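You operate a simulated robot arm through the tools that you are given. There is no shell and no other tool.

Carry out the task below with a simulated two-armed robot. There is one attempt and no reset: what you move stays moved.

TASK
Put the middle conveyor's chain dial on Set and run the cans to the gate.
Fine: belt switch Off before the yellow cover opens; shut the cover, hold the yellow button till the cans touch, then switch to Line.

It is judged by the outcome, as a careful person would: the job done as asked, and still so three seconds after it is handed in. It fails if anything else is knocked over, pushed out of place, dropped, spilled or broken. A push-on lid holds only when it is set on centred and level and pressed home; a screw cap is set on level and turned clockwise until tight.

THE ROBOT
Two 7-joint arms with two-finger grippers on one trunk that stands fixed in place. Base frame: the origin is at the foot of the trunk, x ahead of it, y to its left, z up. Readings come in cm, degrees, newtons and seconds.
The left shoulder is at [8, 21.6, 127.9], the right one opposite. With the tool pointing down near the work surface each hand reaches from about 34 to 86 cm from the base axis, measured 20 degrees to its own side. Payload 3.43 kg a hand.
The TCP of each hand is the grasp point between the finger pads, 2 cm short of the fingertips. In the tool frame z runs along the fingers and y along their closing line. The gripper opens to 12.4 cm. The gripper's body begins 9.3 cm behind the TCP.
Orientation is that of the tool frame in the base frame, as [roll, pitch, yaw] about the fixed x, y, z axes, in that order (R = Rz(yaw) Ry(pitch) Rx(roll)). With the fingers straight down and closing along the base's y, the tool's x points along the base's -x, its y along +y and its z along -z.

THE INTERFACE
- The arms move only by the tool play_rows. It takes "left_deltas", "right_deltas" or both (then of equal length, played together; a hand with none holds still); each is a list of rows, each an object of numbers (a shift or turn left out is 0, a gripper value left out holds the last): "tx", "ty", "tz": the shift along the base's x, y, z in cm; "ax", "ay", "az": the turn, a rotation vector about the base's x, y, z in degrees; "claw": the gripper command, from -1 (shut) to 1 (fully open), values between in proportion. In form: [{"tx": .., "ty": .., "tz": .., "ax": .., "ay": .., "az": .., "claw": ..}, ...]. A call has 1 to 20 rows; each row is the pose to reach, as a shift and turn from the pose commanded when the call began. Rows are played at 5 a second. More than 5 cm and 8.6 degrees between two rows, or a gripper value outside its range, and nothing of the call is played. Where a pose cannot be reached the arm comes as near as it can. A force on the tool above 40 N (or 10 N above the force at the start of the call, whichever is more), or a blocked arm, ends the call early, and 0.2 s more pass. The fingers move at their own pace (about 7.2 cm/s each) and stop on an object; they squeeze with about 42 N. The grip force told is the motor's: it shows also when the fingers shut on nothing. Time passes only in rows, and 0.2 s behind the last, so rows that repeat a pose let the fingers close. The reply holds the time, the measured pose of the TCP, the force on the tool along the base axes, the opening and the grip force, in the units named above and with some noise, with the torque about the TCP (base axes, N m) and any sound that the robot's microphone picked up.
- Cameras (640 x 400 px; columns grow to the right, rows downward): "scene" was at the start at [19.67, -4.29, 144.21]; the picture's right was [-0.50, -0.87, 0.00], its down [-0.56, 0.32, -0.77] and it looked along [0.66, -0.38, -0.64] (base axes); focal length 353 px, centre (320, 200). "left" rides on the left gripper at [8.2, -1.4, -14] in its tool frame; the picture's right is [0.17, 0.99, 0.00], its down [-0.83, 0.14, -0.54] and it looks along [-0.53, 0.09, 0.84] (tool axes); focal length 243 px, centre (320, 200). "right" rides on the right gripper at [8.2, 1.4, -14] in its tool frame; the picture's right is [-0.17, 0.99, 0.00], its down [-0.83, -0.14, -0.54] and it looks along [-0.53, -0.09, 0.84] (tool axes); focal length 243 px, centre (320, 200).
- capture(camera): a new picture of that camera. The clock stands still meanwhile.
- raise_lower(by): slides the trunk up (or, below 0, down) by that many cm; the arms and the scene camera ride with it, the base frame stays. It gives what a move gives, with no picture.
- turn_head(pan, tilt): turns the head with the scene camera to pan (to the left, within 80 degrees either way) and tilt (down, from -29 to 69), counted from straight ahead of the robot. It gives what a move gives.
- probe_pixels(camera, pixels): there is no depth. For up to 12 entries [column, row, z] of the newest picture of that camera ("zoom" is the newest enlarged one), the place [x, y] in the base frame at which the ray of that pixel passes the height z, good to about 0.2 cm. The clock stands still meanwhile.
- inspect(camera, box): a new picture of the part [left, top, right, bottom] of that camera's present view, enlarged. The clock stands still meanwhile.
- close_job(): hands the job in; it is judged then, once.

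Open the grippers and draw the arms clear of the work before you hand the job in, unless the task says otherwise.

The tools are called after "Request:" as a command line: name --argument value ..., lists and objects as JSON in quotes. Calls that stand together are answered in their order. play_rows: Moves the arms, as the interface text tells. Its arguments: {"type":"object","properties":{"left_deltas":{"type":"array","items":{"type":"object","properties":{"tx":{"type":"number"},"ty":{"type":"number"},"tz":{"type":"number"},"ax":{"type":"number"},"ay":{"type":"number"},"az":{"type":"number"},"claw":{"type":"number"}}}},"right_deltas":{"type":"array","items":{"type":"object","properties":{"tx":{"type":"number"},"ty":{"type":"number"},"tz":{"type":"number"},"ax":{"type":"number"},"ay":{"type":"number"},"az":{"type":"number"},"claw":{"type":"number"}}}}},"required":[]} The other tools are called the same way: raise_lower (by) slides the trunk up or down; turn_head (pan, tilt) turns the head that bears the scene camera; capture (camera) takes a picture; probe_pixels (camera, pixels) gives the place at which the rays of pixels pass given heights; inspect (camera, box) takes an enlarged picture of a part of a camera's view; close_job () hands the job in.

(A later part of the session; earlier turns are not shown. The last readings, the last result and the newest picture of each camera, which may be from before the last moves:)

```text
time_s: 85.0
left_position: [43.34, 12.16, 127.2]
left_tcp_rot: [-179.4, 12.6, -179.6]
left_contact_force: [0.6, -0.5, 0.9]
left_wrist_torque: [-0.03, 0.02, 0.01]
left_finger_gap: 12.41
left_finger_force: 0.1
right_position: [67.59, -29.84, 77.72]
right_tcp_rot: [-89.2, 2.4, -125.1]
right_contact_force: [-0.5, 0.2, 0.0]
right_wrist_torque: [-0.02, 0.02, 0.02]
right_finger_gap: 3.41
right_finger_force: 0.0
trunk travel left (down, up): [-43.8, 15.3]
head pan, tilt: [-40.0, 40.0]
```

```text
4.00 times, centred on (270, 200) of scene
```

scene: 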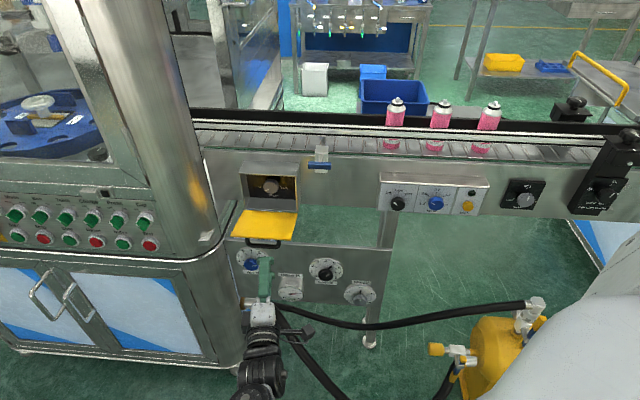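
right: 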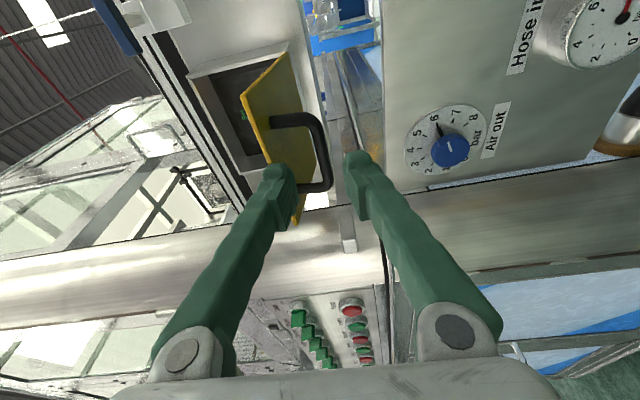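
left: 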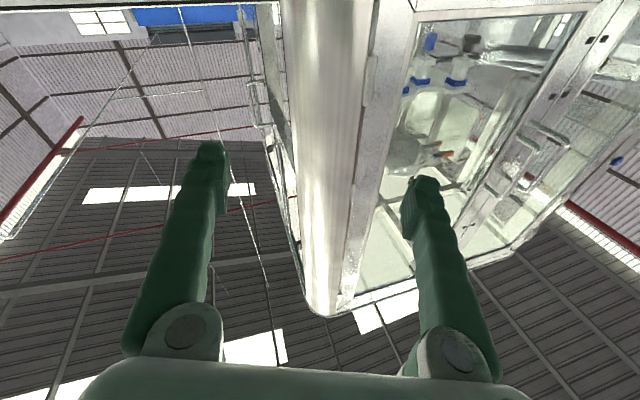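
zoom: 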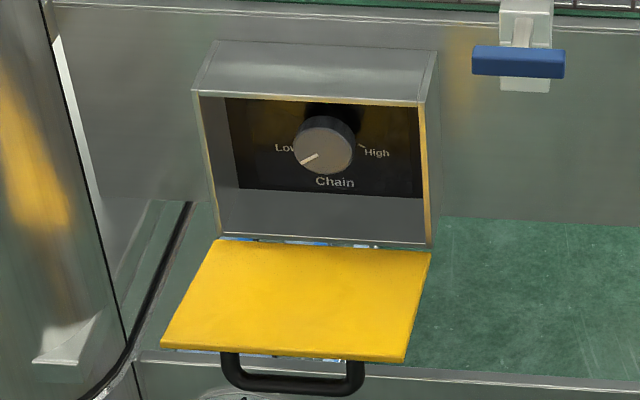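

The cover stays open on its own. The dial's pointer is near Low and the Set mark must be hidden behind the knob from above, so I'll bring the right-hand camera up level with the box opening to read it.

Request:
play_rows --right_deltas '[{"tx": -1, "ty": 1, "tz": 4}, {"tx": -1, "ty": 1, "tz": 8.5}, {"tx": 0, "ty": 0.5, "tz": 10}, {"tx": 1, "ty": 0, "tz": 10}, {"tx": 1, "ty": 0, "tz": 10}]'

Request:
capture --camera "right"

Request:
inspect --camera "right" --box '[220, 20, 380, 180]'

```text
time_s: 86.2
left_position: [43.26, 12.29, 127.06]
left_tcp_rot: [-179.4, 12.5, -179.6]
left_contact_force: [0.2, 0.3, -1.1]
left_wrist_torque: [-0.02, -0.03, 0.01]
left_finger_gap: 12.41
left_finger_force: 0.0
right_position: [68.57, -29.84, 87.61]
right_tcp_rot: [-89.3, 2.3, -125.2]
right_contact_force: [1.0, -0.1, 0.1]
right_wrist_torque: [0.0, -0.03, 0.05]
right_finger_gap: 3.4
right_finger_force: 0.0
trunk travel left (down, up): [-43.8, 15.3]
head pan, tilt: [-40.0, 40.0]
```

```text
taken
```

right: 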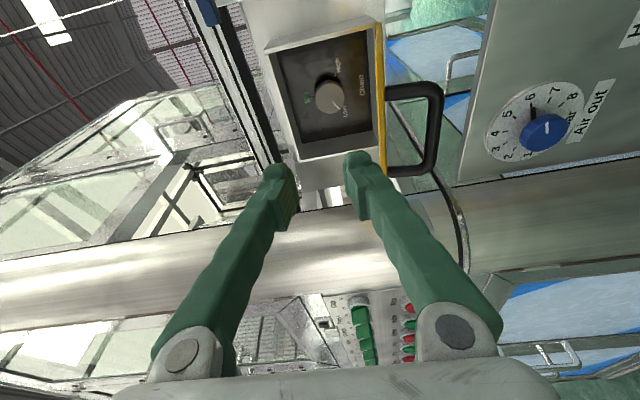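

```text
2.50 times, centred on (300, 100) of right
```

zoom: 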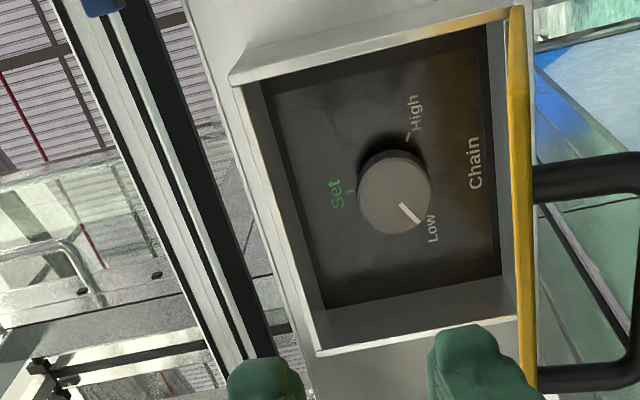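

"Set" (green) is at the dial's top, Low lower-left where the pointer now is, High lower-right: the knob must turn about 120° clockwise. I'll triangulate the knob's centre and box edges.

Request:
probe_pixels --camera "right" --pixels '[[330, 97.2, 86], [330, 97.2, 87.5], [330, 97.2, 85]]'

Request:
probe_pixels --camera "scene" --pixels '[[270.8, 187.5, 82], [270.8, 187.5, 92], [273.5, 180.5, 82], [273.5, 180.5, 92], [228, 237, 82], [228, 237, 78], [302, 239, 82], [302, 239, 78]]'

Request:
inspect --camera "scene" --box '[220, 150, 320, 250]'

```text
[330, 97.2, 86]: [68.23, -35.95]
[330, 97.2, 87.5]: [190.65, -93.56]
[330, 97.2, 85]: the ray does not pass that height
```

```text
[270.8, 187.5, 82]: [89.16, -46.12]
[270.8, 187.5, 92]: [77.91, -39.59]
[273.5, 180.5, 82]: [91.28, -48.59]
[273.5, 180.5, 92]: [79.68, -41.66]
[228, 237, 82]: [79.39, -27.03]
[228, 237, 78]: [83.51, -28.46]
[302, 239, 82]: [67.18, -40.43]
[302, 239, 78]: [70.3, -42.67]
```

```text
4.00 times, centred on (270, 200) of scene
```

zoom: 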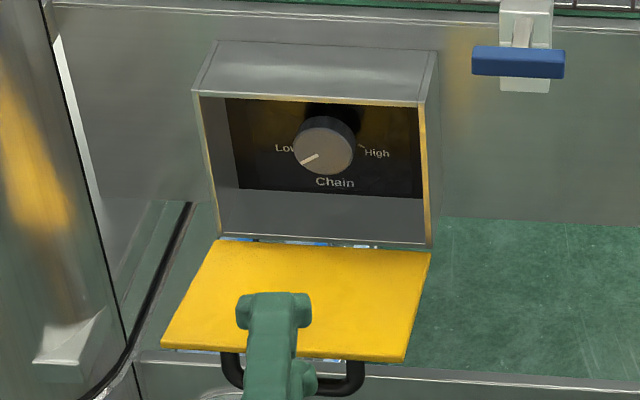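

Knob face centre is at (84.4,-43.4,86.2), 3 cm inside the box. The open cover at ~80° would foul the gripper body, so I'll close the fingers and gently press the cover's inner face further down.

Request:
play_rows --right_deltas '[{"tx": 2, "ty": -1.3, "claw": -1}, {"tx": 4.4, "ty": -3, "claw": -1}, {"tx": 6.7, "ty": -4.5, "claw": -1}, {"tx": 6.7, "ty": -4.5, "tz": -1.5, "claw": -1}, {"tx": 6.7, "ty": -4.5, "tz": -3, "claw": -1}, {"tx": 6.7, "ty": -4.5, "tz": -3, "claw": -1}]'

Request:
capture --camera "right"

Request:
inspect --camera "scene" --box '[220, 150, 320, 250]'

```text
time_s: 87.6
left_position: [43.25, 12.29, 127.22]
left_tcp_rot: [-179.3, 12.5, -179.5]
left_contact_force: [0.0, 0.3, -0.2]
left_wrist_torque: [-0.02, -0.02, 0.02]
left_finger_gap: 12.42
left_finger_force: 0.0
right_position: [75.2, -34.13, 84.65]
right_tcp_rot: [-89.2, 2.2, -125.1]
right_contact_force: [-0.2, 0.2, -0.3]
right_wrist_torque: [0.0, -0.02, 0.04]
right_finger_gap: 0.02
right_finger_force: 34.6
trunk travel left (down, up): [-43.8, 15.3]
head pan, tilt: [-40.0, 40.0]
```

```text
taken
```

right: 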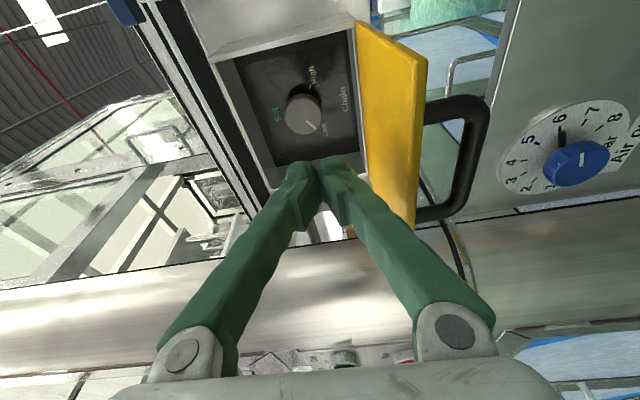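

```text
4.00 times, centred on (270, 200) of scene
```

zoom: 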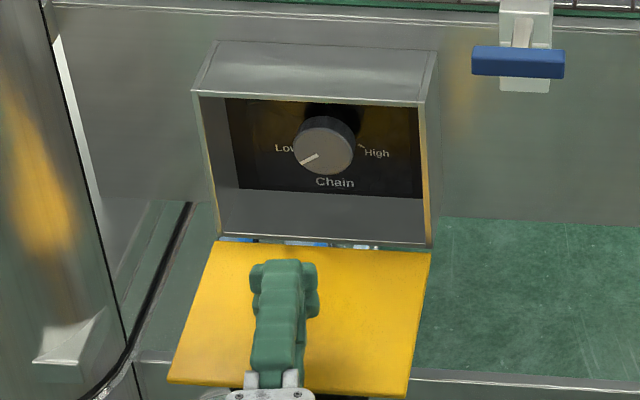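

The cover has dropped further already. I'll press down a few more cm and watch.

Request:
play_rows --right_deltas '[{"tz": -1}, {"tz": -2}, {"tz": -3}, {"tz": -4}, {"tz": -4}]'

Request:
inspect --camera "scene" --box '[220, 150, 320, 250]'

Request:
capture --camera "right"

```text
time_s: 88.7
left_position: [42.92, 12.3, 127.17]
left_tcp_rot: [-179.4, 12.5, -179.5]
left_contact_force: [1.0, -0.5, 0.0]
left_wrist_torque: [0.0, 0.03, 0.0]
left_finger_gap: 12.42
left_finger_force: 0.1
right_position: [75.4, -34.19, 82.08]
right_tcp_rot: [-87.7, 2.7, -125.3]
right_contact_force: [-21.8, 4.7, 25.3]
right_wrist_torque: [0.36, 1.36, 0.02]
right_finger_gap: 0.0
right_finger_force: 34.2
trunk travel left (down, up): [-43.8, 15.3]
head pan, tilt: [-40.0, 40.0]
stopped in row 5 (right hand): the force on the tool passed its limit at 44 N (the readings are from after the stop); the commanded pose is now the measured one
```

```text
4.00 times, centred on (270, 200) of scene
```

zoom: 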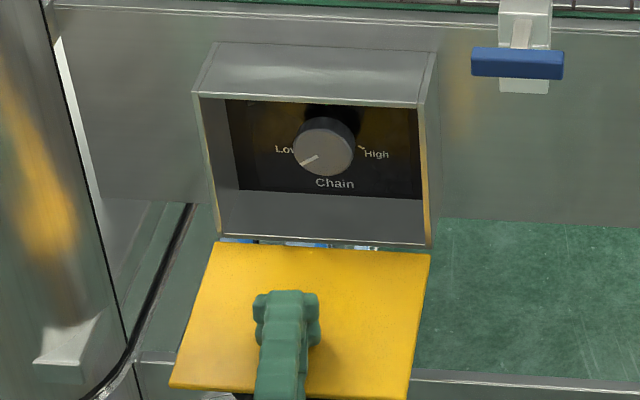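

```text
taken
```

right: 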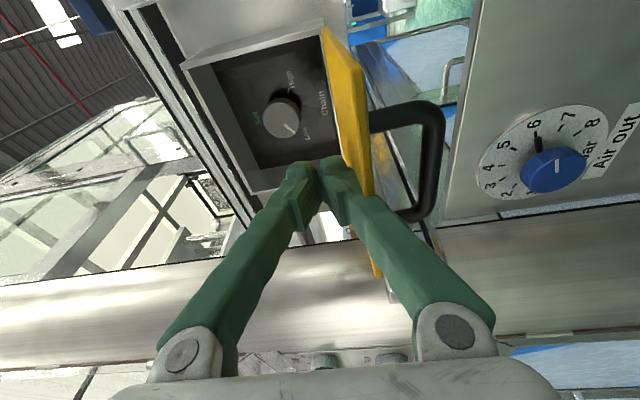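

Resistance at 44 N — possibly the cover's stop. I'll ease up slightly and measure the cover's outer edge.

Request:
play_rows --right_deltas '[{"tz": 1}, {"tz": 2.5}, {"tz": 4}, {"tz": 4}]'

Request:
capture --camera "right"

Request:
capture --camera "scene"

Request:
inspect --camera "scene" --box '[220, 150, 320, 250]'

Request:
probe_pixels --camera "scene" --pixels '[[291.2, 249.5, 84], [291.2, 249.5, 82], [291.2, 249.5, 80], [291.2, 249.5, 78], [233, 247, 82], [233, 247, 80]]'

```text
time_s: 89.7
left_position: [43.35, 12.24, 127.1]
left_tcp_rot: [-179.4, 12.6, -179.6]
left_contact_force: [-0.2, 0.6, -0.5]
left_wrist_torque: [-0.02, -0.01, 0.0]
left_finger_gap: 12.38
left_finger_force: 0.0
right_position: [75.57, -34.08, 85.23]
right_tcp_rot: [-88.4, 2.4, -125.1]
right_contact_force: [0.2, 0.9, 0.1]
right_wrist_torque: [-0.02, 0.0, -0.02]
right_finger_gap: 0.0
right_finger_force: 34.0
trunk travel left (down, up): [-43.8, 15.3]
head pan, tilt: [-40.0, 40.0]
```

```text
taken
```

right: 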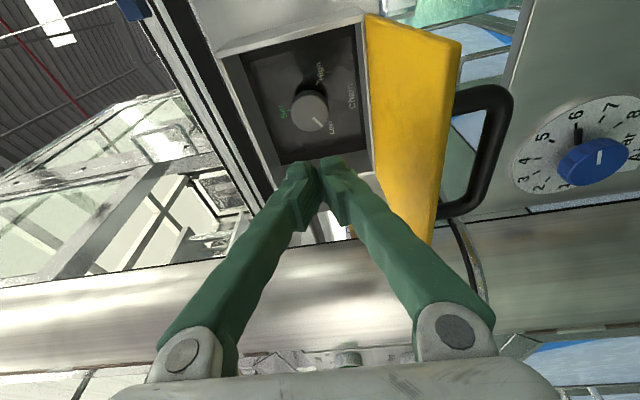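

```text
taken
```

scene: 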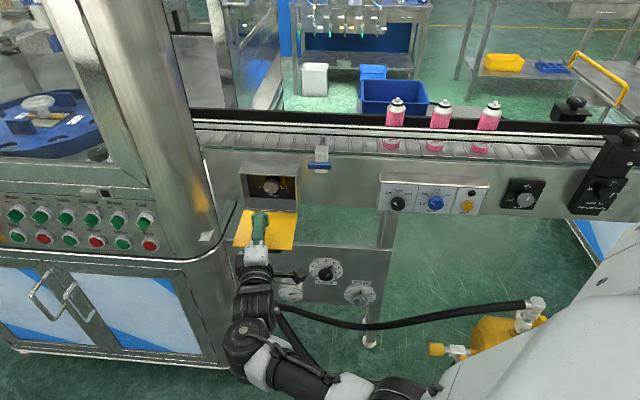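

```text
4.00 times, centred on (270, 200) of scene
```

zoom: 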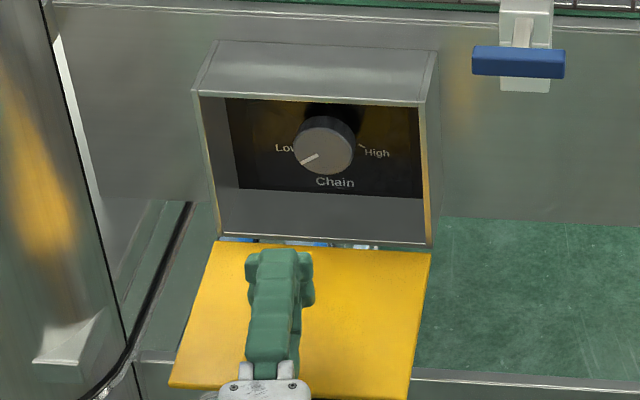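

```text
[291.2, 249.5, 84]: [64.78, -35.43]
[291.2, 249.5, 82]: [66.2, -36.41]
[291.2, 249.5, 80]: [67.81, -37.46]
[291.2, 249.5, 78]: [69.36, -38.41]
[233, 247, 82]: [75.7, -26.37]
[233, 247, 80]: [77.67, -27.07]
```

The cover now stands at about 93° (level), apparently its stop. I'll back off a little, open the fingers to 6 cm, aim squarely with a slight downward pitch, and roll the camera upward (-120°) ready to turn the dial clockwise.

Request:
play_rows --right_deltas '[{"tx": -1.5, "ty": 1.3, "tz": 1.5, "claw": -0.03}, {"tx": -3, "ty": 2.6, "tz": 2.8, "ax": -3.8, "ay": 5.6, "az": -1.5, "claw": -0.03}, {"tx": -4.2, "ty": 3.7, "tz": 2.8, "ax": -7.5, "ay": 11.2, "az": -3.1, "claw": -0.03}, {"tx": -4.2, "ty": 3.7, "tz": 2.8, "ax": -11.3, "ay": 16.8, "az": -4.6, "claw": -0.03}, {"tx": -4.2, "ty": 3.7, "tz": 2.8, "ax": -15, "ay": 22.4, "az": -6.2, "claw": -0.03}, {"tx": -4.2, "ty": 3.7, "tz": 2.8, "ax": -18.8, "ay": 28, "az": -7.7, "claw": -0.03}, {"tx": -4.2, "ty": 3.7, "tz": 2.8, "ax": -18.8, "ay": 28, "az": -7.7, "claw": -0.03}]'

Request:
capture --camera "right"

Request:
capture --camera "scene"

```text
time_s: 91.3
left_position: [43.32, 12.26, 127.05]
left_tcp_rot: [-179.5, 12.5, -179.6]
left_contact_force: [-0.4, -1.2, 0.5]
left_wrist_torque: [0.02, 0.04, -0.01]
left_finger_gap: 12.43
left_finger_force: 0.1
right_position: [71.43, -30.64, 88.12]
right_tcp_rot: [-99.1, -29.7, -130.5]
right_contact_force: [-1.6, 0.6, -0.1]
right_wrist_torque: [0.0, 0.0, -0.02]
right_finger_gap: 6.01
right_finger_force: 0.0
trunk travel left (down, up): [-43.8, 15.3]
head pan, tilt: [-40.0, 40.0]
```

```text
taken
```

right: 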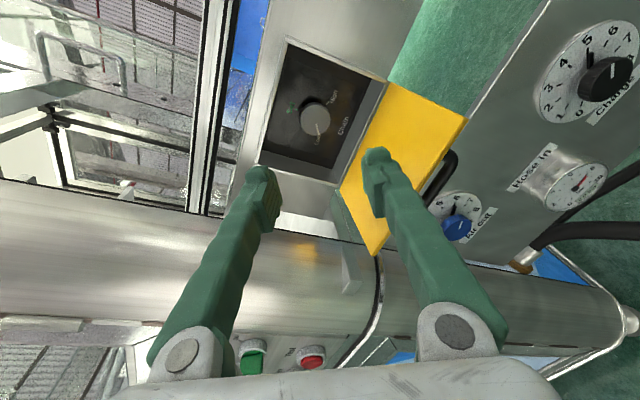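

```text
taken
```

scene: 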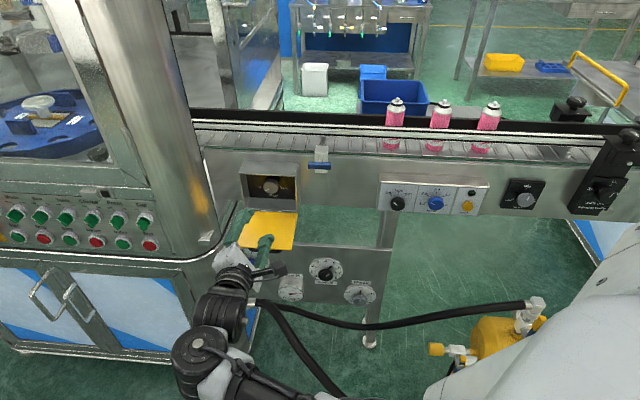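

Pose reached without complaint. I'll test further negative roll in free space (another -50°) so the dial can be turned in one or two strokes.

Request:
play_rows --right_deltas '[{"ax": -5.6, "ay": 5.6, "az": 1.1}, {"ax": -11.2, "ay": 11.2, "az": 2.2}, {"ax": -16.8, "ay": 16.8, "az": 3.3}, {"ax": -22.4, "ay": 22.4, "az": 4.4}, {"ax": -28, "ay": 28, "az": 5.6}, {"ax": -35, "ay": 35, "az": 7}, {"ax": -35, "ay": 35, "az": 7}]'

Request:
capture --camera "right"

Request:
capture --camera "scene"

```text
refused: row 6 steps farther than a row can; nothing moved
```

```text
taken
```

right: 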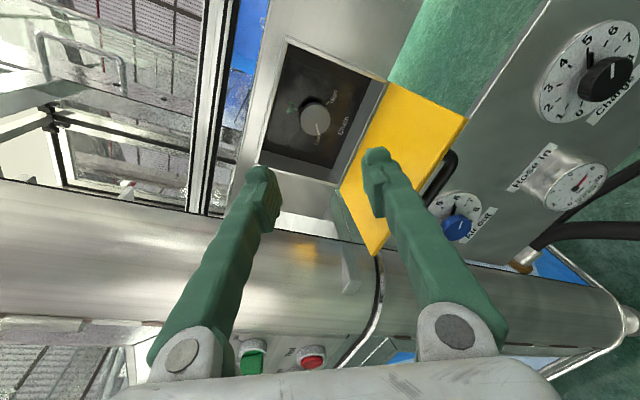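

```text
taken
```

scene: 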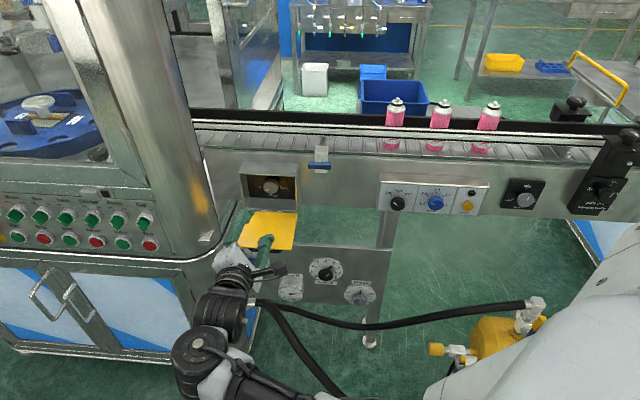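

One row step was too large and nothing moved; I'll repeat the roll test with even steps.

Request:
play_rows --right_deltas '[{"ax": -5.6, "ay": 5.6, "az": 1.1}, {"ax": -11.2, "ay": 11.2, "az": 2.2}, {"ax": -16.8, "ay": 16.8, "az": 3.3}, {"ax": -22.4, "ay": 22.4, "az": 4.4}, {"ax": -28, "ay": 28, "az": 5.6}, {"ax": -33.6, "ay": 33.6, "az": 6.7}, {"ax": -33.6, "ay": 33.6, "az": 6.7}]'

Request:
capture --camera "right"

Request:
capture --camera "scene"

```text
time_s: 92.9
left_position: [43.24, 12.3, 127.22]
left_tcp_rot: [-179.4, 12.4, -179.6]
left_contact_force: [-0.5, 0.5, -0.5]
left_wrist_torque: [0.02, 0.0, -0.02]
left_finger_gap: 12.41
left_finger_force: 0.0
right_position: [71.35, -30.62, 88.1]
right_tcp_rot: [-123.7, -75.6, -102.1]
right_contact_force: [-0.1, -0.6, 0.3]
right_wrist_torque: [-0.01, 0.0, -0.01]
right_finger_gap: 6.03
right_finger_force: 0.0
trunk travel left (down, up): [-43.8, 15.3]
head pan, tilt: [-40.0, 40.0]
```

```text
taken
```

right: 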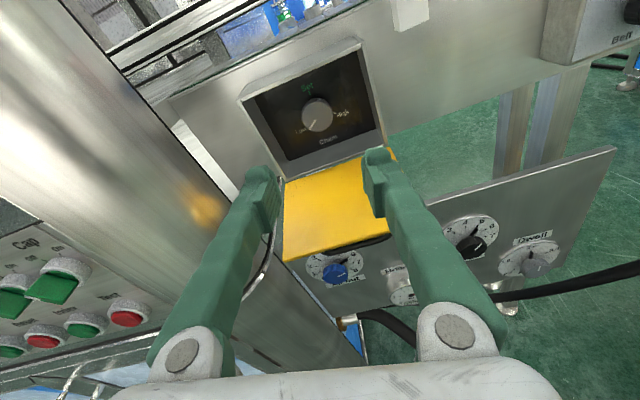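

```text
taken
```

scene: 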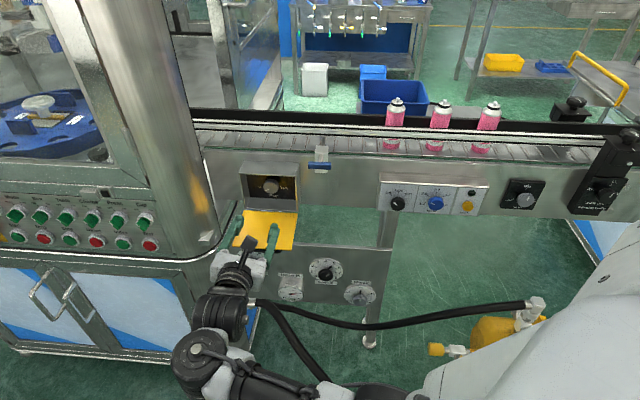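

Camera is on top now and the picture upright: knob at (318,115) with Set above it. I'll test another -45° of roll.

Request:
play_rows --right_deltas '[{"ax": -5.6, "ay": 5.6, "az": 1.1}, {"ax": -11.2, "ay": 11.2, "az": 2.2}, {"ax": -16.8, "ay": 16.8, "az": 3.3}, {"ax": -22.4, "ay": 22.4, "az": 4.4}, {"ax": -28, "ay": 28, "az": 5.6}, {"ax": -33, "ay": 33, "az": 6.6}, {"ax": -33, "ay": 33, "az": 6.6}]'

Request:
capture --camera "right"

```text
time_s: 94.5
left_position: [43.2, 12.33, 127.18]
left_tcp_rot: [-179.4, 12.5, -179.5]
left_contact_force: [-0.9, 0.3, 0.8]
left_wrist_torque: [0.01, -0.01, 0.0]
left_finger_gap: 12.39
left_finger_force: 0.0
right_position: [75.24, -30.32, 85.93]
right_tcp_rot: [103.8, -54.2, 33.8]
right_contact_force: [-0.8, 0.4, 0.2]
right_wrist_torque: [0.04, -0.01, 0.0]
right_finger_gap: 6.01
right_finger_force: 0.0
right hand out of reach, approached as far as the arm can: row 2, 3, 4, 5, 6, 7
trunk travel left (down, up): [-43.8, 15.3]
head pan, tilt: [-40.0, 40.0]
```

```text
taken
```

right: 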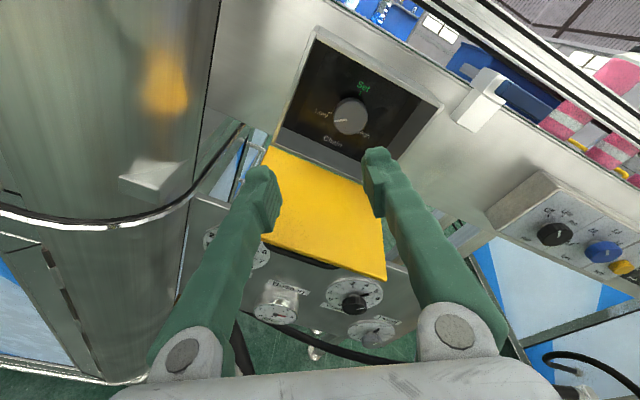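

Roll reaches about -180°. I'll set the starting pose for the first stroke: fingers horizontal (roll ≈ -175°), pointing slightly down, 12 cm short of the dial.

Request:
play_rows --right_deltas '[{"tx": 0, "ty": -0.2, "tz": 1, "ax": 4.1, "ay": -5.1, "az": -2.1}, {"tx": 0.3, "ty": -0.8, "tz": 1.6, "ax": 8.3, "ay": -10.2, "az": -4.1}, {"tx": 0.6, "ty": -1.4, "tz": 1.6, "ax": 12.4, "ay": -15.3, "az": -6.2}, {"tx": 1, "ty": -2, "tz": 1.6, "ax": 16.5, "ay": -20.4, "az": -8.3}, {"tx": 1.3, "ty": -2.7, "tz": 1.6, "ax": 20.7, "ay": -25.5, "az": -10.3}, {"tx": 1.6, "ty": -3.3, "tz": 1.6, "ax": 24.8, "ay": -30.6, "az": -12.4}, {"tx": 1.6, "ty": -3.3, "tz": 1.6, "ax": 24.8, "ay": -30.6, "az": -12.4}]'

Request:
capture --camera "right"

Request:
inspect --camera "scene" --box '[200, 130, 340, 250]'

```text
time_s: 96.1
left_position: [43.2, 12.09, 127.15]
left_tcp_rot: [-179.4, 12.5, -179.6]
left_contact_force: [-0.2, 0.0, 0.9]
left_wrist_torque: [0.01, 0.01, 0.02]
left_finger_gap: 12.38
left_finger_force: 0.0
right_position: [76.78, -33.62, 87.44]
right_tcp_rot: [-143.7, -82.0, -89.1]
right_contact_force: [-0.8, 0.2, -0.6]
right_wrist_torque: [0.0, 0.01, 0.0]
right_finger_gap: 6.03
right_finger_force: 0.0
trunk travel left (down, up): [-43.8, 15.3]
head pan, tilt: [-40.0, 40.0]
```

```text
taken
```

right: 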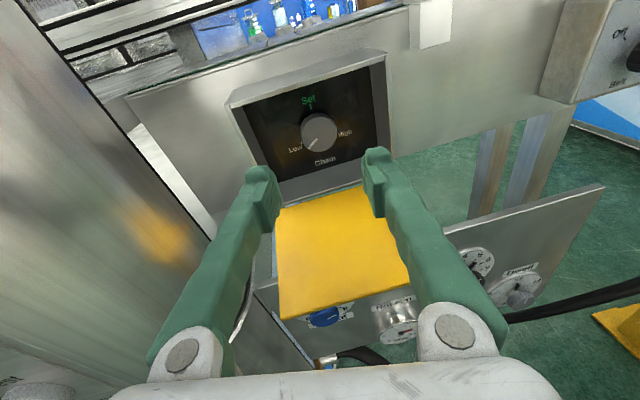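

```text
3.33 times, centred on (270, 190) of scene
```

zoom: 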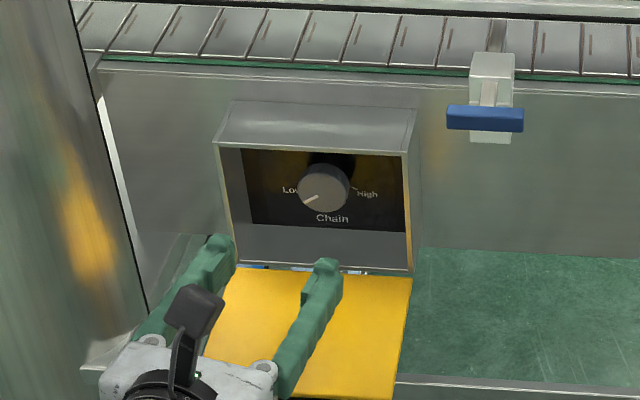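

The knob sits exactly on the tool axis at (320,133). I'll advance 10 cm into the box.

Request:
play_rows --right_deltas '[{"tx": 1.5, "ty": -1.98, "tz": -0.28}, {"tx": 3, "ty": -3.95, "tz": -0.56}, {"tx": 4.5, "ty": -5.9, "tz": -0.84}, {"tx": 6.0, "ty": -7.9, "tz": -1.12}, {"tx": 6.0, "ty": -7.9, "tz": -1.12}]'

Request:
capture --camera "right"

Request:
inspect --camera "scene" --box '[200, 130, 340, 250]'

```text
time_s: 97.3
left_position: [43.23, 12.21, 127.14]
left_tcp_rot: [-179.4, 12.5, -179.7]
left_contact_force: [0.8, -0.4, 0.6]
left_wrist_torque: [0.0, 0.04, -0.01]
left_finger_gap: 12.43
left_finger_force: 0.0
right_position: [82.78, -41.29, 86.5]
right_tcp_rot: [-144.1, -82.2, -88.7]
right_contact_force: [-1.1, 0.8, -0.4]
right_wrist_torque: [0.0, 0.01, 0.01]
right_finger_gap: 6.02
right_finger_force: 0.0
trunk travel left (down, up): [-43.8, 15.3]
head pan, tilt: [-40.0, 40.0]
```

```text
taken
```

right: 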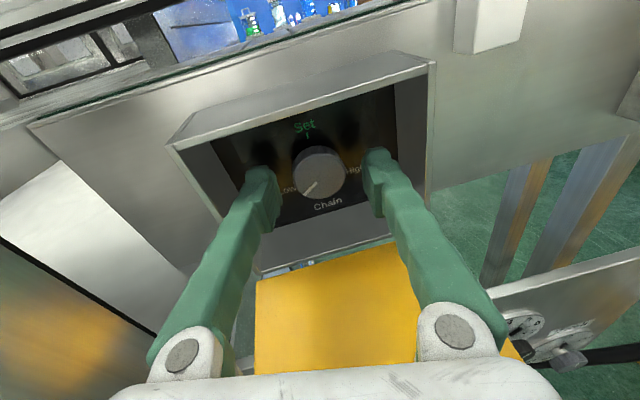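

```text
3.33 times, centred on (270, 190) of scene
```

zoom: 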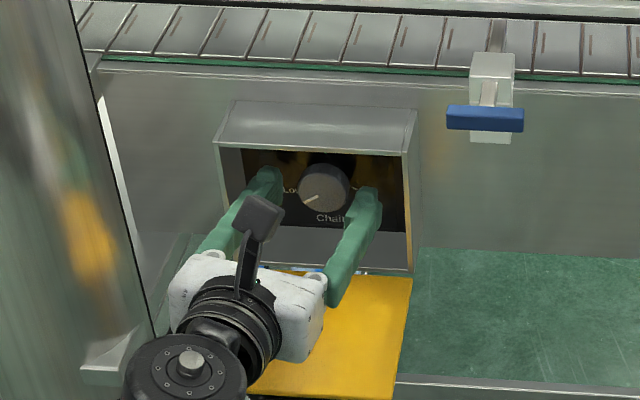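

Knob centred at (318,172), about 2.7 cm ahead of the TCP. Advance 2.2 cm more.

Request:
play_rows --right_deltas '[{"tx": 0.45, "ty": -0.59, "tz": -0.08}, {"tx": 0.9, "ty": -1.18, "tz": -0.16}, {"tx": 1.33, "ty": -1.74, "tz": -0.24}, {"tx": 1.33, "ty": -1.74, "tz": -0.24}]'

Request:
capture --camera "right"

```text
time_s: 98.3
left_position: [43.13, 12.38, 127.14]
left_tcp_rot: [-179.4, 12.7, -179.7]
left_contact_force: [0.4, 0.5, 0.9]
left_wrist_torque: [0.0, 0.01, -0.02]
left_finger_gap: 12.39
left_finger_force: 0.0
right_position: [84.05, -42.81, 86.29]
right_tcp_rot: [-144.1, -81.9, -88.7]
right_contact_force: [-11.1, 9.8, -1.1]
right_wrist_torque: [-0.1, -0.15, 0.5]
right_finger_gap: 5.86
right_finger_force: 0.0
trunk travel left (down, up): [-43.8, 15.3]
head pan, tilt: [-40.0, 40.0]
```

```text
taken
```

right: 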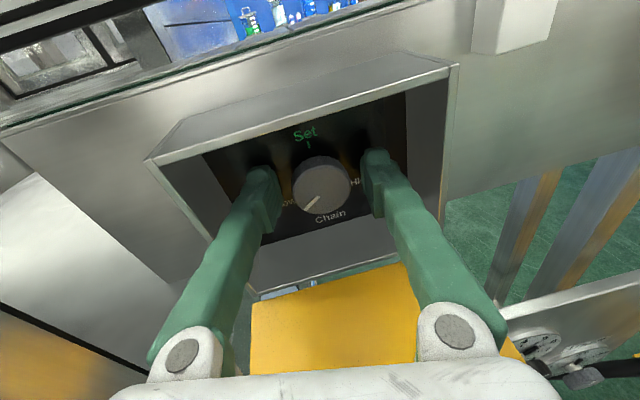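

Light touch (15 N) on the dial's back panel: the fingers are slightly skewed. I'll back off, square up the heading, and settle about 0.4 cm off the panel.

Request:
play_rows --right_deltas '[{"tx": -1, "ty": 1.2, "tz": 0.25}, {"tx": -1, "ty": 1.2, "tz": 0.25, "ax": 1.1, "ay": 1.1, "az": 7.7}, {"tx": -0.6, "ty": 0.8, "tz": 0.2, "ax": 1.1, "ay": 1.1, "az": 7.7}, {"tx": -0.34, "ty": 0.43, "tz": 0.18, "ax": 1.1, "ay": 1.1, "az": 7.7}, {"tx": -0.34, "ty": 0.43, "tz": 0.18, "ax": 1.1, "ay": 1.1, "az": 7.7}]'

Request:
capture --camera "right"

```text
time_s: 99.5
left_position: [43.23, 12.13, 127.19]
left_tcp_rot: [-179.4, 12.5, -179.5]
left_contact_force: [0.4, 0.4, -0.2]
left_wrist_torque: [0.02, -0.01, 0.02]
left_finger_gap: 12.38
left_finger_force: 0.1
right_position: [84.05, -42.91, 86.32]
right_tcp_rot: [-150.4, -80.7, -74.7]
right_contact_force: [-0.2, 0.7, 0.3]
right_wrist_torque: [-0.01, 0.01, 0.03]
right_finger_gap: 5.99
right_finger_force: 0.0
right hand out of reach, approached as far as the arm can: row 2
trunk travel left (down, up): [-43.8, 15.3]
head pan, tilt: [-40.0, 40.0]
```

```text
taken
```

right: 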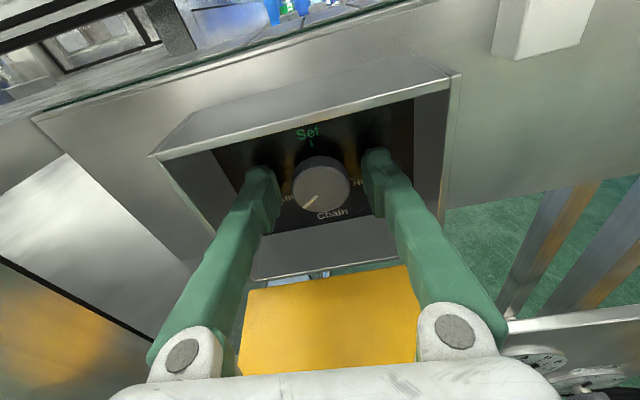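

Square and free of contact, knob centred at (320,186). Close on the dial.

Request:
play_rows --right_deltas '[{"tx": -0.15, "ty": 0.15, "claw": -1}, {"tx": -0.15, "ty": 0.15, "claw": -1}, {"tx": -0.15, "ty": 0.15, "claw": -1}, {"tx": -0.15, "ty": 0.15, "claw": -1}]'

Request:
capture --camera "right"

```text
time_s: 100.5
left_position: [43.3, 12.19, 127.18]
left_tcp_rot: [-179.4, 12.5, -179.7]
left_contact_force: [0.4, -0.3, 0.1]
left_wrist_torque: [0.01, -0.01, -0.04]
left_finger_gap: 12.42
left_finger_force: 0.1
right_position: [83.77, -42.73, 86.4]
right_tcp_rot: [-150.1, -80.8, -75.1]
right_contact_force: [3.9, -7.3, 1.4]
right_wrist_torque: [-0.1, -0.05, -0.07]
right_finger_gap: 3.81
right_finger_force: 45.2
trunk travel left (down, up): [-43.8, 15.3]
head pan, tilt: [-40.0, 40.0]
```

```text
taken
```

right: 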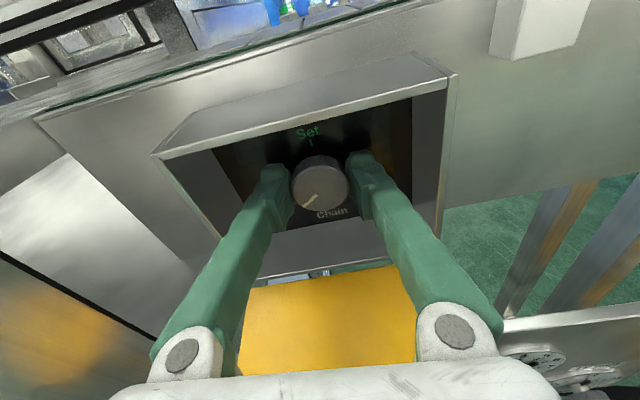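

Gripped (3.8 cm, 45 N). Turn clockwise 46° about the knob axis.

Request:
play_rows --right_deltas '[{"ax": 5.5, "ay": -5.5, "claw": -1}, {"ax": 11, "ay": -11, "claw": -1}, {"ax": 16.5, "ay": -16.5, "claw": -1}, {"ax": 22, "ay": -22, "claw": -1}, {"ax": 27.5, "ay": -27.5, "claw": -1}, {"ax": 32.5, "ay": -32.5, "claw": -1}, {"ax": 32.5, "ay": -32.5, "claw": -1}]'

Request:
capture --camera "right"

Request:
inspect --camera "scene" --box '[200, 130, 340, 250]'

```text
time_s: 102.1
left_position: [43.2, 12.1, 127.13]
left_tcp_rot: [-179.5, 12.6, -179.6]
left_contact_force: [-0.3, -0.1, -0.8]
left_wrist_torque: [-0.02, -0.04, 0.04]
left_finger_gap: 12.38
left_finger_force: 0.1
right_position: [83.7, -42.78, 86.36]
right_tcp_rot: [-97.1, -38.8, -124.9]
right_contact_force: [3.1, -17.7, 4.3]
right_wrist_torque: [-0.09, -0.13, -0.33]
right_finger_gap: 3.79
right_finger_force: 45.0
trunk travel left (down, up): [-43.8, 15.3]
head pan, tilt: [-40.0, 40.0]
```

```text
taken
```

right: 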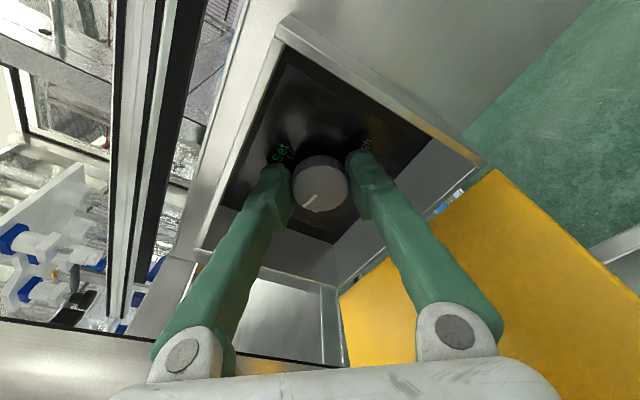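

```text
3.33 times, centred on (270, 190) of scene
```

zoom: 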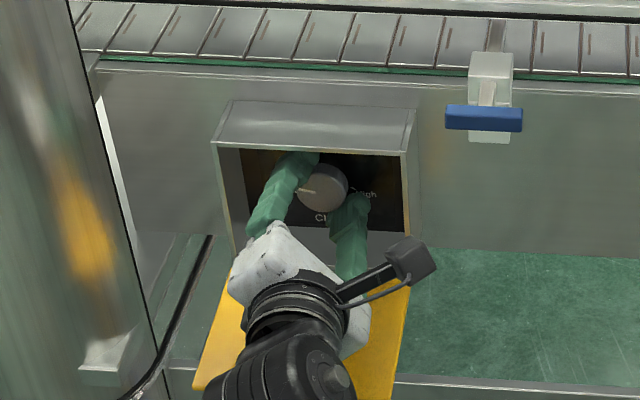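

The pointer turned with the hand (about -74° now). Open, and check the knob is released before rolling back.

Request:
play_rows --right_deltas '[{"claw": 0.0}, {"claw": 0.0}, {"claw": 0.0}]'

Request:
capture --camera "right"

```text
time_s: 102.9
left_position: [43.33, 12.31, 127.19]
left_tcp_rot: [-179.3, 12.5, -179.6]
left_contact_force: [-0.2, -0.3, -0.6]
left_wrist_torque: [0.03, 0.0, 0.0]
left_finger_gap: 12.38
left_finger_force: 0.0
right_position: [83.73, -42.48, 86.33]
right_tcp_rot: [-97.0, -38.9, -124.8]
right_contact_force: [-0.3, -0.3, -0.3]
right_wrist_torque: [0.04, 0.03, 0.0]
right_finger_gap: 6.17
right_finger_force: 0.1
trunk travel left (down, up): [-43.8, 15.3]
head pan, tilt: [-40.0, 40.0]
```

```text
taken
```

right: 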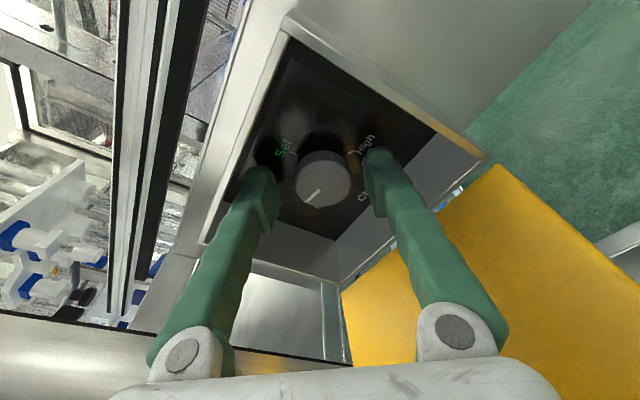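

Released cleanly. Roll back -46° and regrip.

Request:
play_rows --right_deltas '[{"ax": -5.5, "ay": 5.5}, {"ax": -11, "ay": 11}, {"ax": -16.5, "ay": 16.5}, {"ax": -22, "ay": 22}, {"ax": -27.5, "ay": 27.5}, {"ax": -32.5, "ay": 32.5}, {"ax": -32.5, "ay": 32.5}]'

Request:
capture --camera "right"

```text
time_s: 104.5
left_position: [43.18, 12.21, 127.15]
left_tcp_rot: [-179.3, 12.4, -179.6]
left_contact_force: [0.3, -1.1, 0.3]
left_wrist_torque: [0.0, 0.0, 0.01]
left_finger_gap: 12.42
left_finger_force: 0.2
right_position: [83.72, -42.62, 86.49]
right_tcp_rot: [-151.0, -80.9, -74.1]
right_contact_force: [0.3, -1.4, 0.5]
right_wrist_torque: [0.0, -0.01, 0.03]
right_finger_gap: 6.21
right_finger_force: 0.1
trunk travel left (down, up): [-43.8, 15.3]
head pan, tilt: [-40.0, 40.0]
```

```text
taken
```

right: 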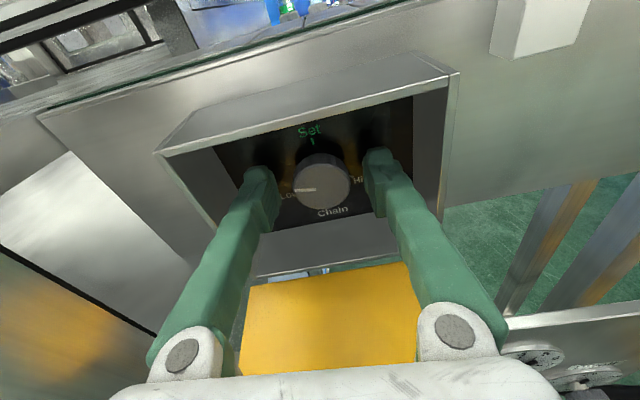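

The pointer is now at about -78° from Set. Regrip and turn another 46°.

Request:
play_rows --right_deltas '[{"claw": -1}, {"claw": -1}, {"claw": -1}, {"claw": -1}, {"ax": 5.5, "ay": -5.5, "claw": -1}, {"ax": 11, "ay": -11, "claw": -1}, {"ax": 16.5, "ay": -16.5, "claw": -1}, {"ax": 22, "ay": -22, "claw": -1}, {"ax": 27.5, "ay": -27.5, "claw": -1}, {"ax": 32.5, "ay": -32.5, "claw": -1}, {"ax": 32.5, "ay": -32.5, "claw": -1}, {"ax": 32.5, "ay": -32.5, "claw": 0.0}, {"ax": 32.5, "ay": -32.5, "claw": 0.0}, {"ax": 32.5, "ay": -32.5, "claw": 0.0}]'

Request:
capture --camera "right"

```text
time_s: 107.5
left_position: [43.23, 12.12, 127.22]
left_tcp_rot: [-179.4, 12.6, -179.6]
left_contact_force: [-0.1, 0.3, 0.1]
left_wrist_torque: [0.02, -0.02, 0.0]
left_finger_gap: 12.4
left_finger_force: 0.1
right_position: [83.77, -42.51, 86.3]
right_tcp_rot: [-97.0, -39.0, -124.7]
right_contact_force: [-0.4, -0.4, 0.7]
right_wrist_torque: [-0.02, -0.02, -0.04]
right_finger_gap: 6.19
right_finger_force: 0.0
trunk travel left (down, up): [-43.8, 15.3]
head pan, tilt: [-40.0, 40.0]
```

```text
taken
```

right: 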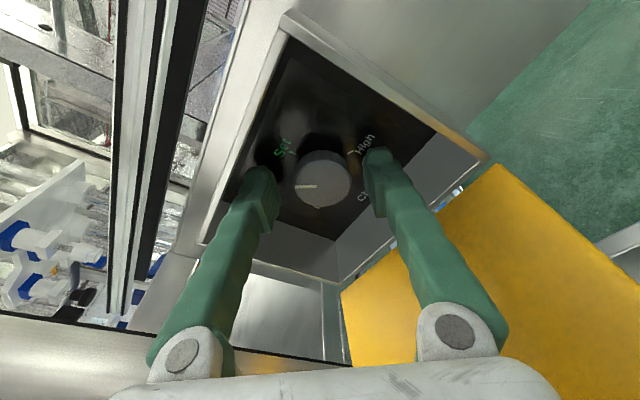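

Second stroke done. Roll back and zoom in on the dial to see how much is left.

Request:
play_rows --right_deltas '[{"ax": -5.5, "ay": 5.5}, {"ax": -11, "ay": 11}, {"ax": -16.5, "ay": 16.5}, {"ax": -22, "ay": 22}, {"ax": -27.5, "ay": 27.5}, {"ax": -32.5, "ay": 32.5}, {"ax": -32.5, "ay": 32.5}]'

Request:
inspect --camera "right" --box '[260, 110, 380, 230]'

Request:
inspect --camera "scene" --box '[240, 160, 310, 210]'

```text
time_s: 109.1
left_position: [43.23, 12.1, 127.13]
left_tcp_rot: [-179.4, 12.5, -179.5]
left_contact_force: [0.4, 0.8, 0.4]
left_wrist_torque: [-0.01, -0.02, -0.01]
left_finger_gap: 12.42
left_finger_force: 0.2
right_position: [83.6, -42.5, 86.32]
right_tcp_rot: [-150.8, -80.9, -74.3]
right_contact_force: [0.3, -0.2, 0.4]
right_wrist_torque: [-0.01, -0.02, -0.02]
right_finger_gap: 6.21
right_finger_force: 0.1
trunk travel left (down, up): [-43.8, 15.3]
head pan, tilt: [-40.0, 40.0]
```

```text
3.33 times, centred on (320, 170) of right
```

zoom: 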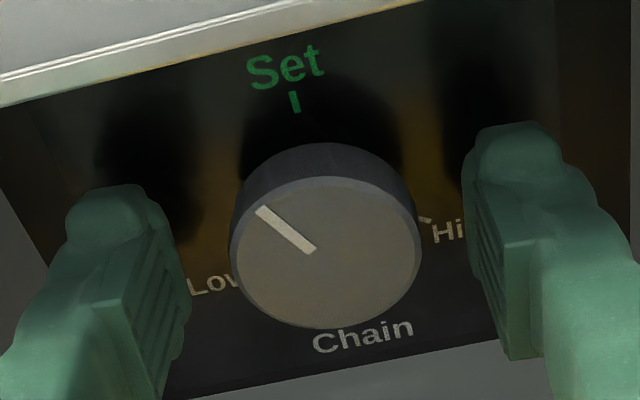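

```text
8.00 times, centred on (275, 185) of scene
```

zoom: 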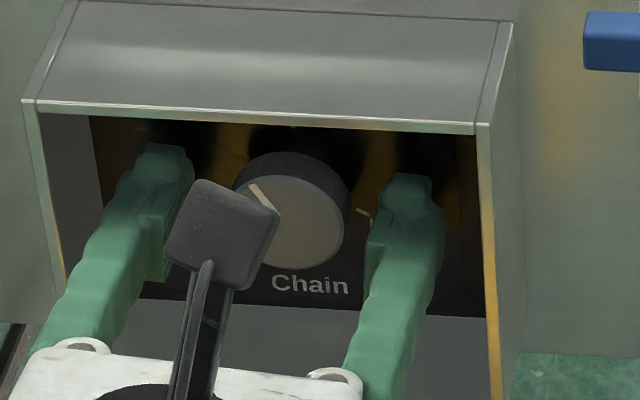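

About 40° remains to Set. Grip and turn 40°, then look before releasing.

Request:
play_rows --right_deltas '[{"claw": -1}, {"claw": -1}, {"claw": -1}, {"claw": -1}, {"ax": 5.5, "ay": -5.5, "claw": -1}, {"ax": 11, "ay": -11, "claw": -1}, {"ax": 16.5, "ay": -16.5, "claw": -1}, {"ax": 22, "ay": -22, "claw": -1}, {"ax": 28, "ay": -28, "claw": -1}, {"ax": 28, "ay": -28, "claw": -1}, {"ax": 28, "ay": -28, "claw": 0.0}, {"ax": 28, "ay": -28, "claw": 0.0}, {"ax": 28, "ay": -28, "claw": 0.0}]'

Request:
inspect --camera "right" --box '[260, 110, 380, 230]'

```text
time_s: 111.9
left_position: [43.35, 12.26, 127.21]
left_tcp_rot: [-179.5, 12.5, -179.5]
left_contact_force: [-0.4, -0.1, 0.8]
left_wrist_torque: [-0.01, 0.0, 0.0]
left_finger_gap: 12.41
left_finger_force: 0.0
right_position: [83.87, -42.57, 86.39]
right_tcp_rot: [-98.6, -45.3, -123.6]
right_contact_force: [-0.4, -0.8, -0.2]
right_wrist_torque: [0.0, -0.01, -0.03]
right_finger_gap: 6.21
right_finger_force: 0.0
trunk travel left (down, up): [-43.8, 15.3]
head pan, tilt: [-40.0, 40.0]
```

```text
3.33 times, centred on (320, 170) of right
```

zoom: 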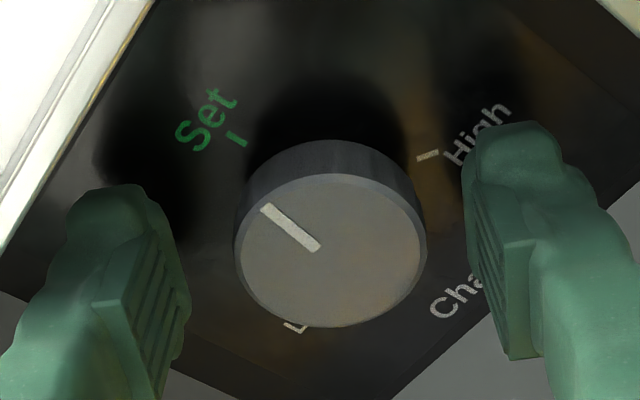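

The pointer now lines up with Set. I'll back the hand out of the box and verify from an upright view.

Request:
play_rows --right_deltas '[{"tx": -1.5, "ty": 1.5, "tz": 0.2}, {"tx": -4, "ty": 4, "tz": 0.6}, {"tx": -7, "ty": 7, "tz": 1}, {"tx": -9, "ty": 9, "tz": 1.5, "ax": -5.5, "ay": 5.5}, {"tx": -9, "ty": 9, "tz": 1.5, "ax": -11, "ay": 11}, {"tx": -9, "ty": 9, "tz": 1.5, "ax": -16.5, "ay": 16.5}, {"tx": -9, "ty": 9, "tz": 1.5, "ax": -22, "ay": 22}, {"tx": -9, "ty": 9, "tz": 1.5, "ax": -22, "ay": 22}]'

Request:
capture --camera "right"

Request:
inspect --camera "right" --box '[250, 70, 390, 190]'

Request:
inspect --camera "scene" --box '[235, 150, 315, 210]'

```text
time_s: 113.7
left_position: [43.14, 12.27, 127.18]
left_tcp_rot: [-179.4, 12.4, -179.6]
left_contact_force: [-0.2, -1.3, 0.5]
left_wrist_torque: [-0.02, -0.01, 0.0]
left_finger_gap: 12.4
left_finger_force: 0.0
right_position: [74.73, -33.61, 87.88]
right_tcp_rot: [-121.4, -74.8, -103.1]
right_contact_force: [-0.3, -0.4, 0.5]
right_wrist_torque: [0.01, 0.02, 0.01]
right_finger_gap: 6.18
right_finger_force: 0.0
trunk travel left (down, up): [-43.8, 15.3]
head pan, tilt: [-40.0, 40.0]
```

```text
taken
```

right: 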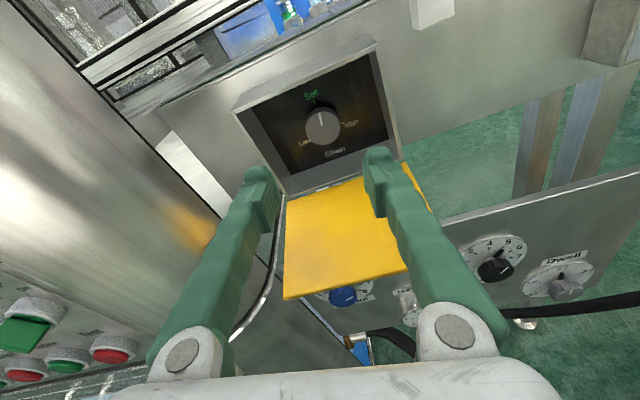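

```text
3.33 times, centred on (320, 130) of right
```

zoom: 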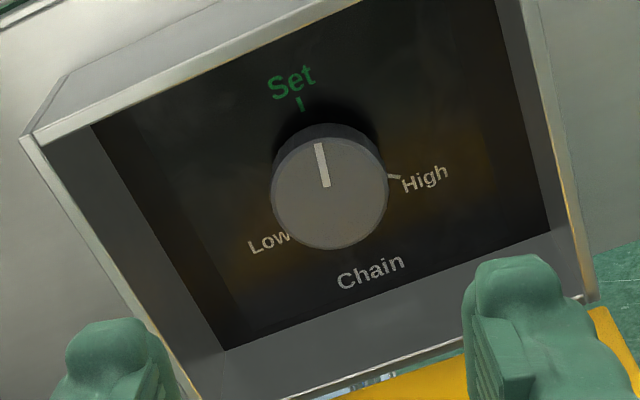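

```text
6.67 times, centred on (275, 180) of scene
```

zoom: 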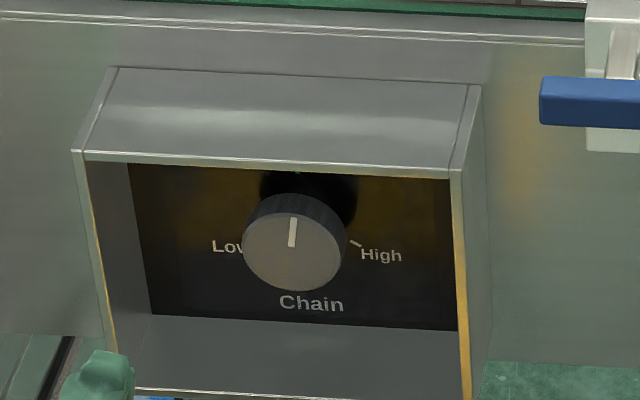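

The upright view shows the pointer about 10° clockwise past the Set tick (pointer -10.5° vs dial-up -21.5° in the image). I'll go back in, grip and turn it back 10°.

Request:
play_rows --right_deltas '[{"tx": 3, "ty": -3, "tz": -0.5}, {"tx": 6, "ty": -6, "tz": -1}, {"tx": 8, "ty": -8, "tz": -1.3}, {"tx": 9.05, "ty": -9, "tz": -1.5}, {"tx": 9.05, "ty": -9, "tz": -1.5}, {"tx": 9.05, "ty": -9, "tz": -1.5, "claw": -1}, {"tx": 9.05, "ty": -9, "tz": -1.5, "claw": -1}, {"tx": 9.05, "ty": -9, "tz": -1.5, "claw": -1}, {"tx": 9.05, "ty": -9, "tz": -1.5, "claw": -1}]'

Request:
inspect --camera "right" --box '[260, 110, 380, 230]'

```text
time_s: 115.7
left_position: [43.31, 12.04, 127.09]
left_tcp_rot: [-179.5, 12.5, -179.6]
left_contact_force: [0.0, -0.3, -0.6]
left_wrist_torque: [-0.03, -0.01, 0.01]
left_finger_gap: 12.39
left_finger_force: 0.0
right_position: [83.84, -42.7, 86.29]
right_tcp_rot: [-121.3, -74.7, -103.3]
right_contact_force: [-3.1, -5.1, 0.3]
right_wrist_torque: [-0.07, -0.01, -0.05]
right_finger_gap: 3.82
right_finger_force: 44.6
trunk travel left (down, up): [-43.8, 15.3]
head pan, tilt: [-40.0, 40.0]
```

```text
3.33 times, centred on (320, 170) of right
```

zoom: 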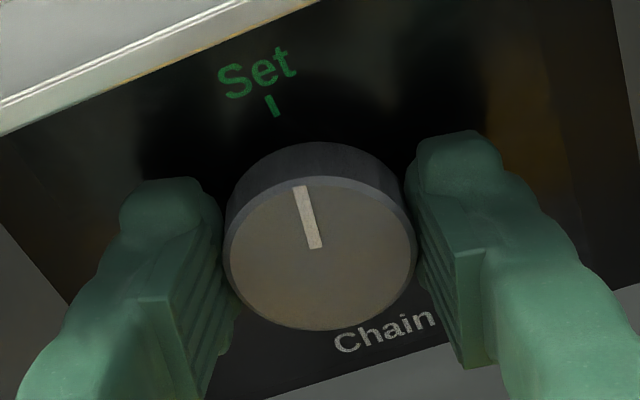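

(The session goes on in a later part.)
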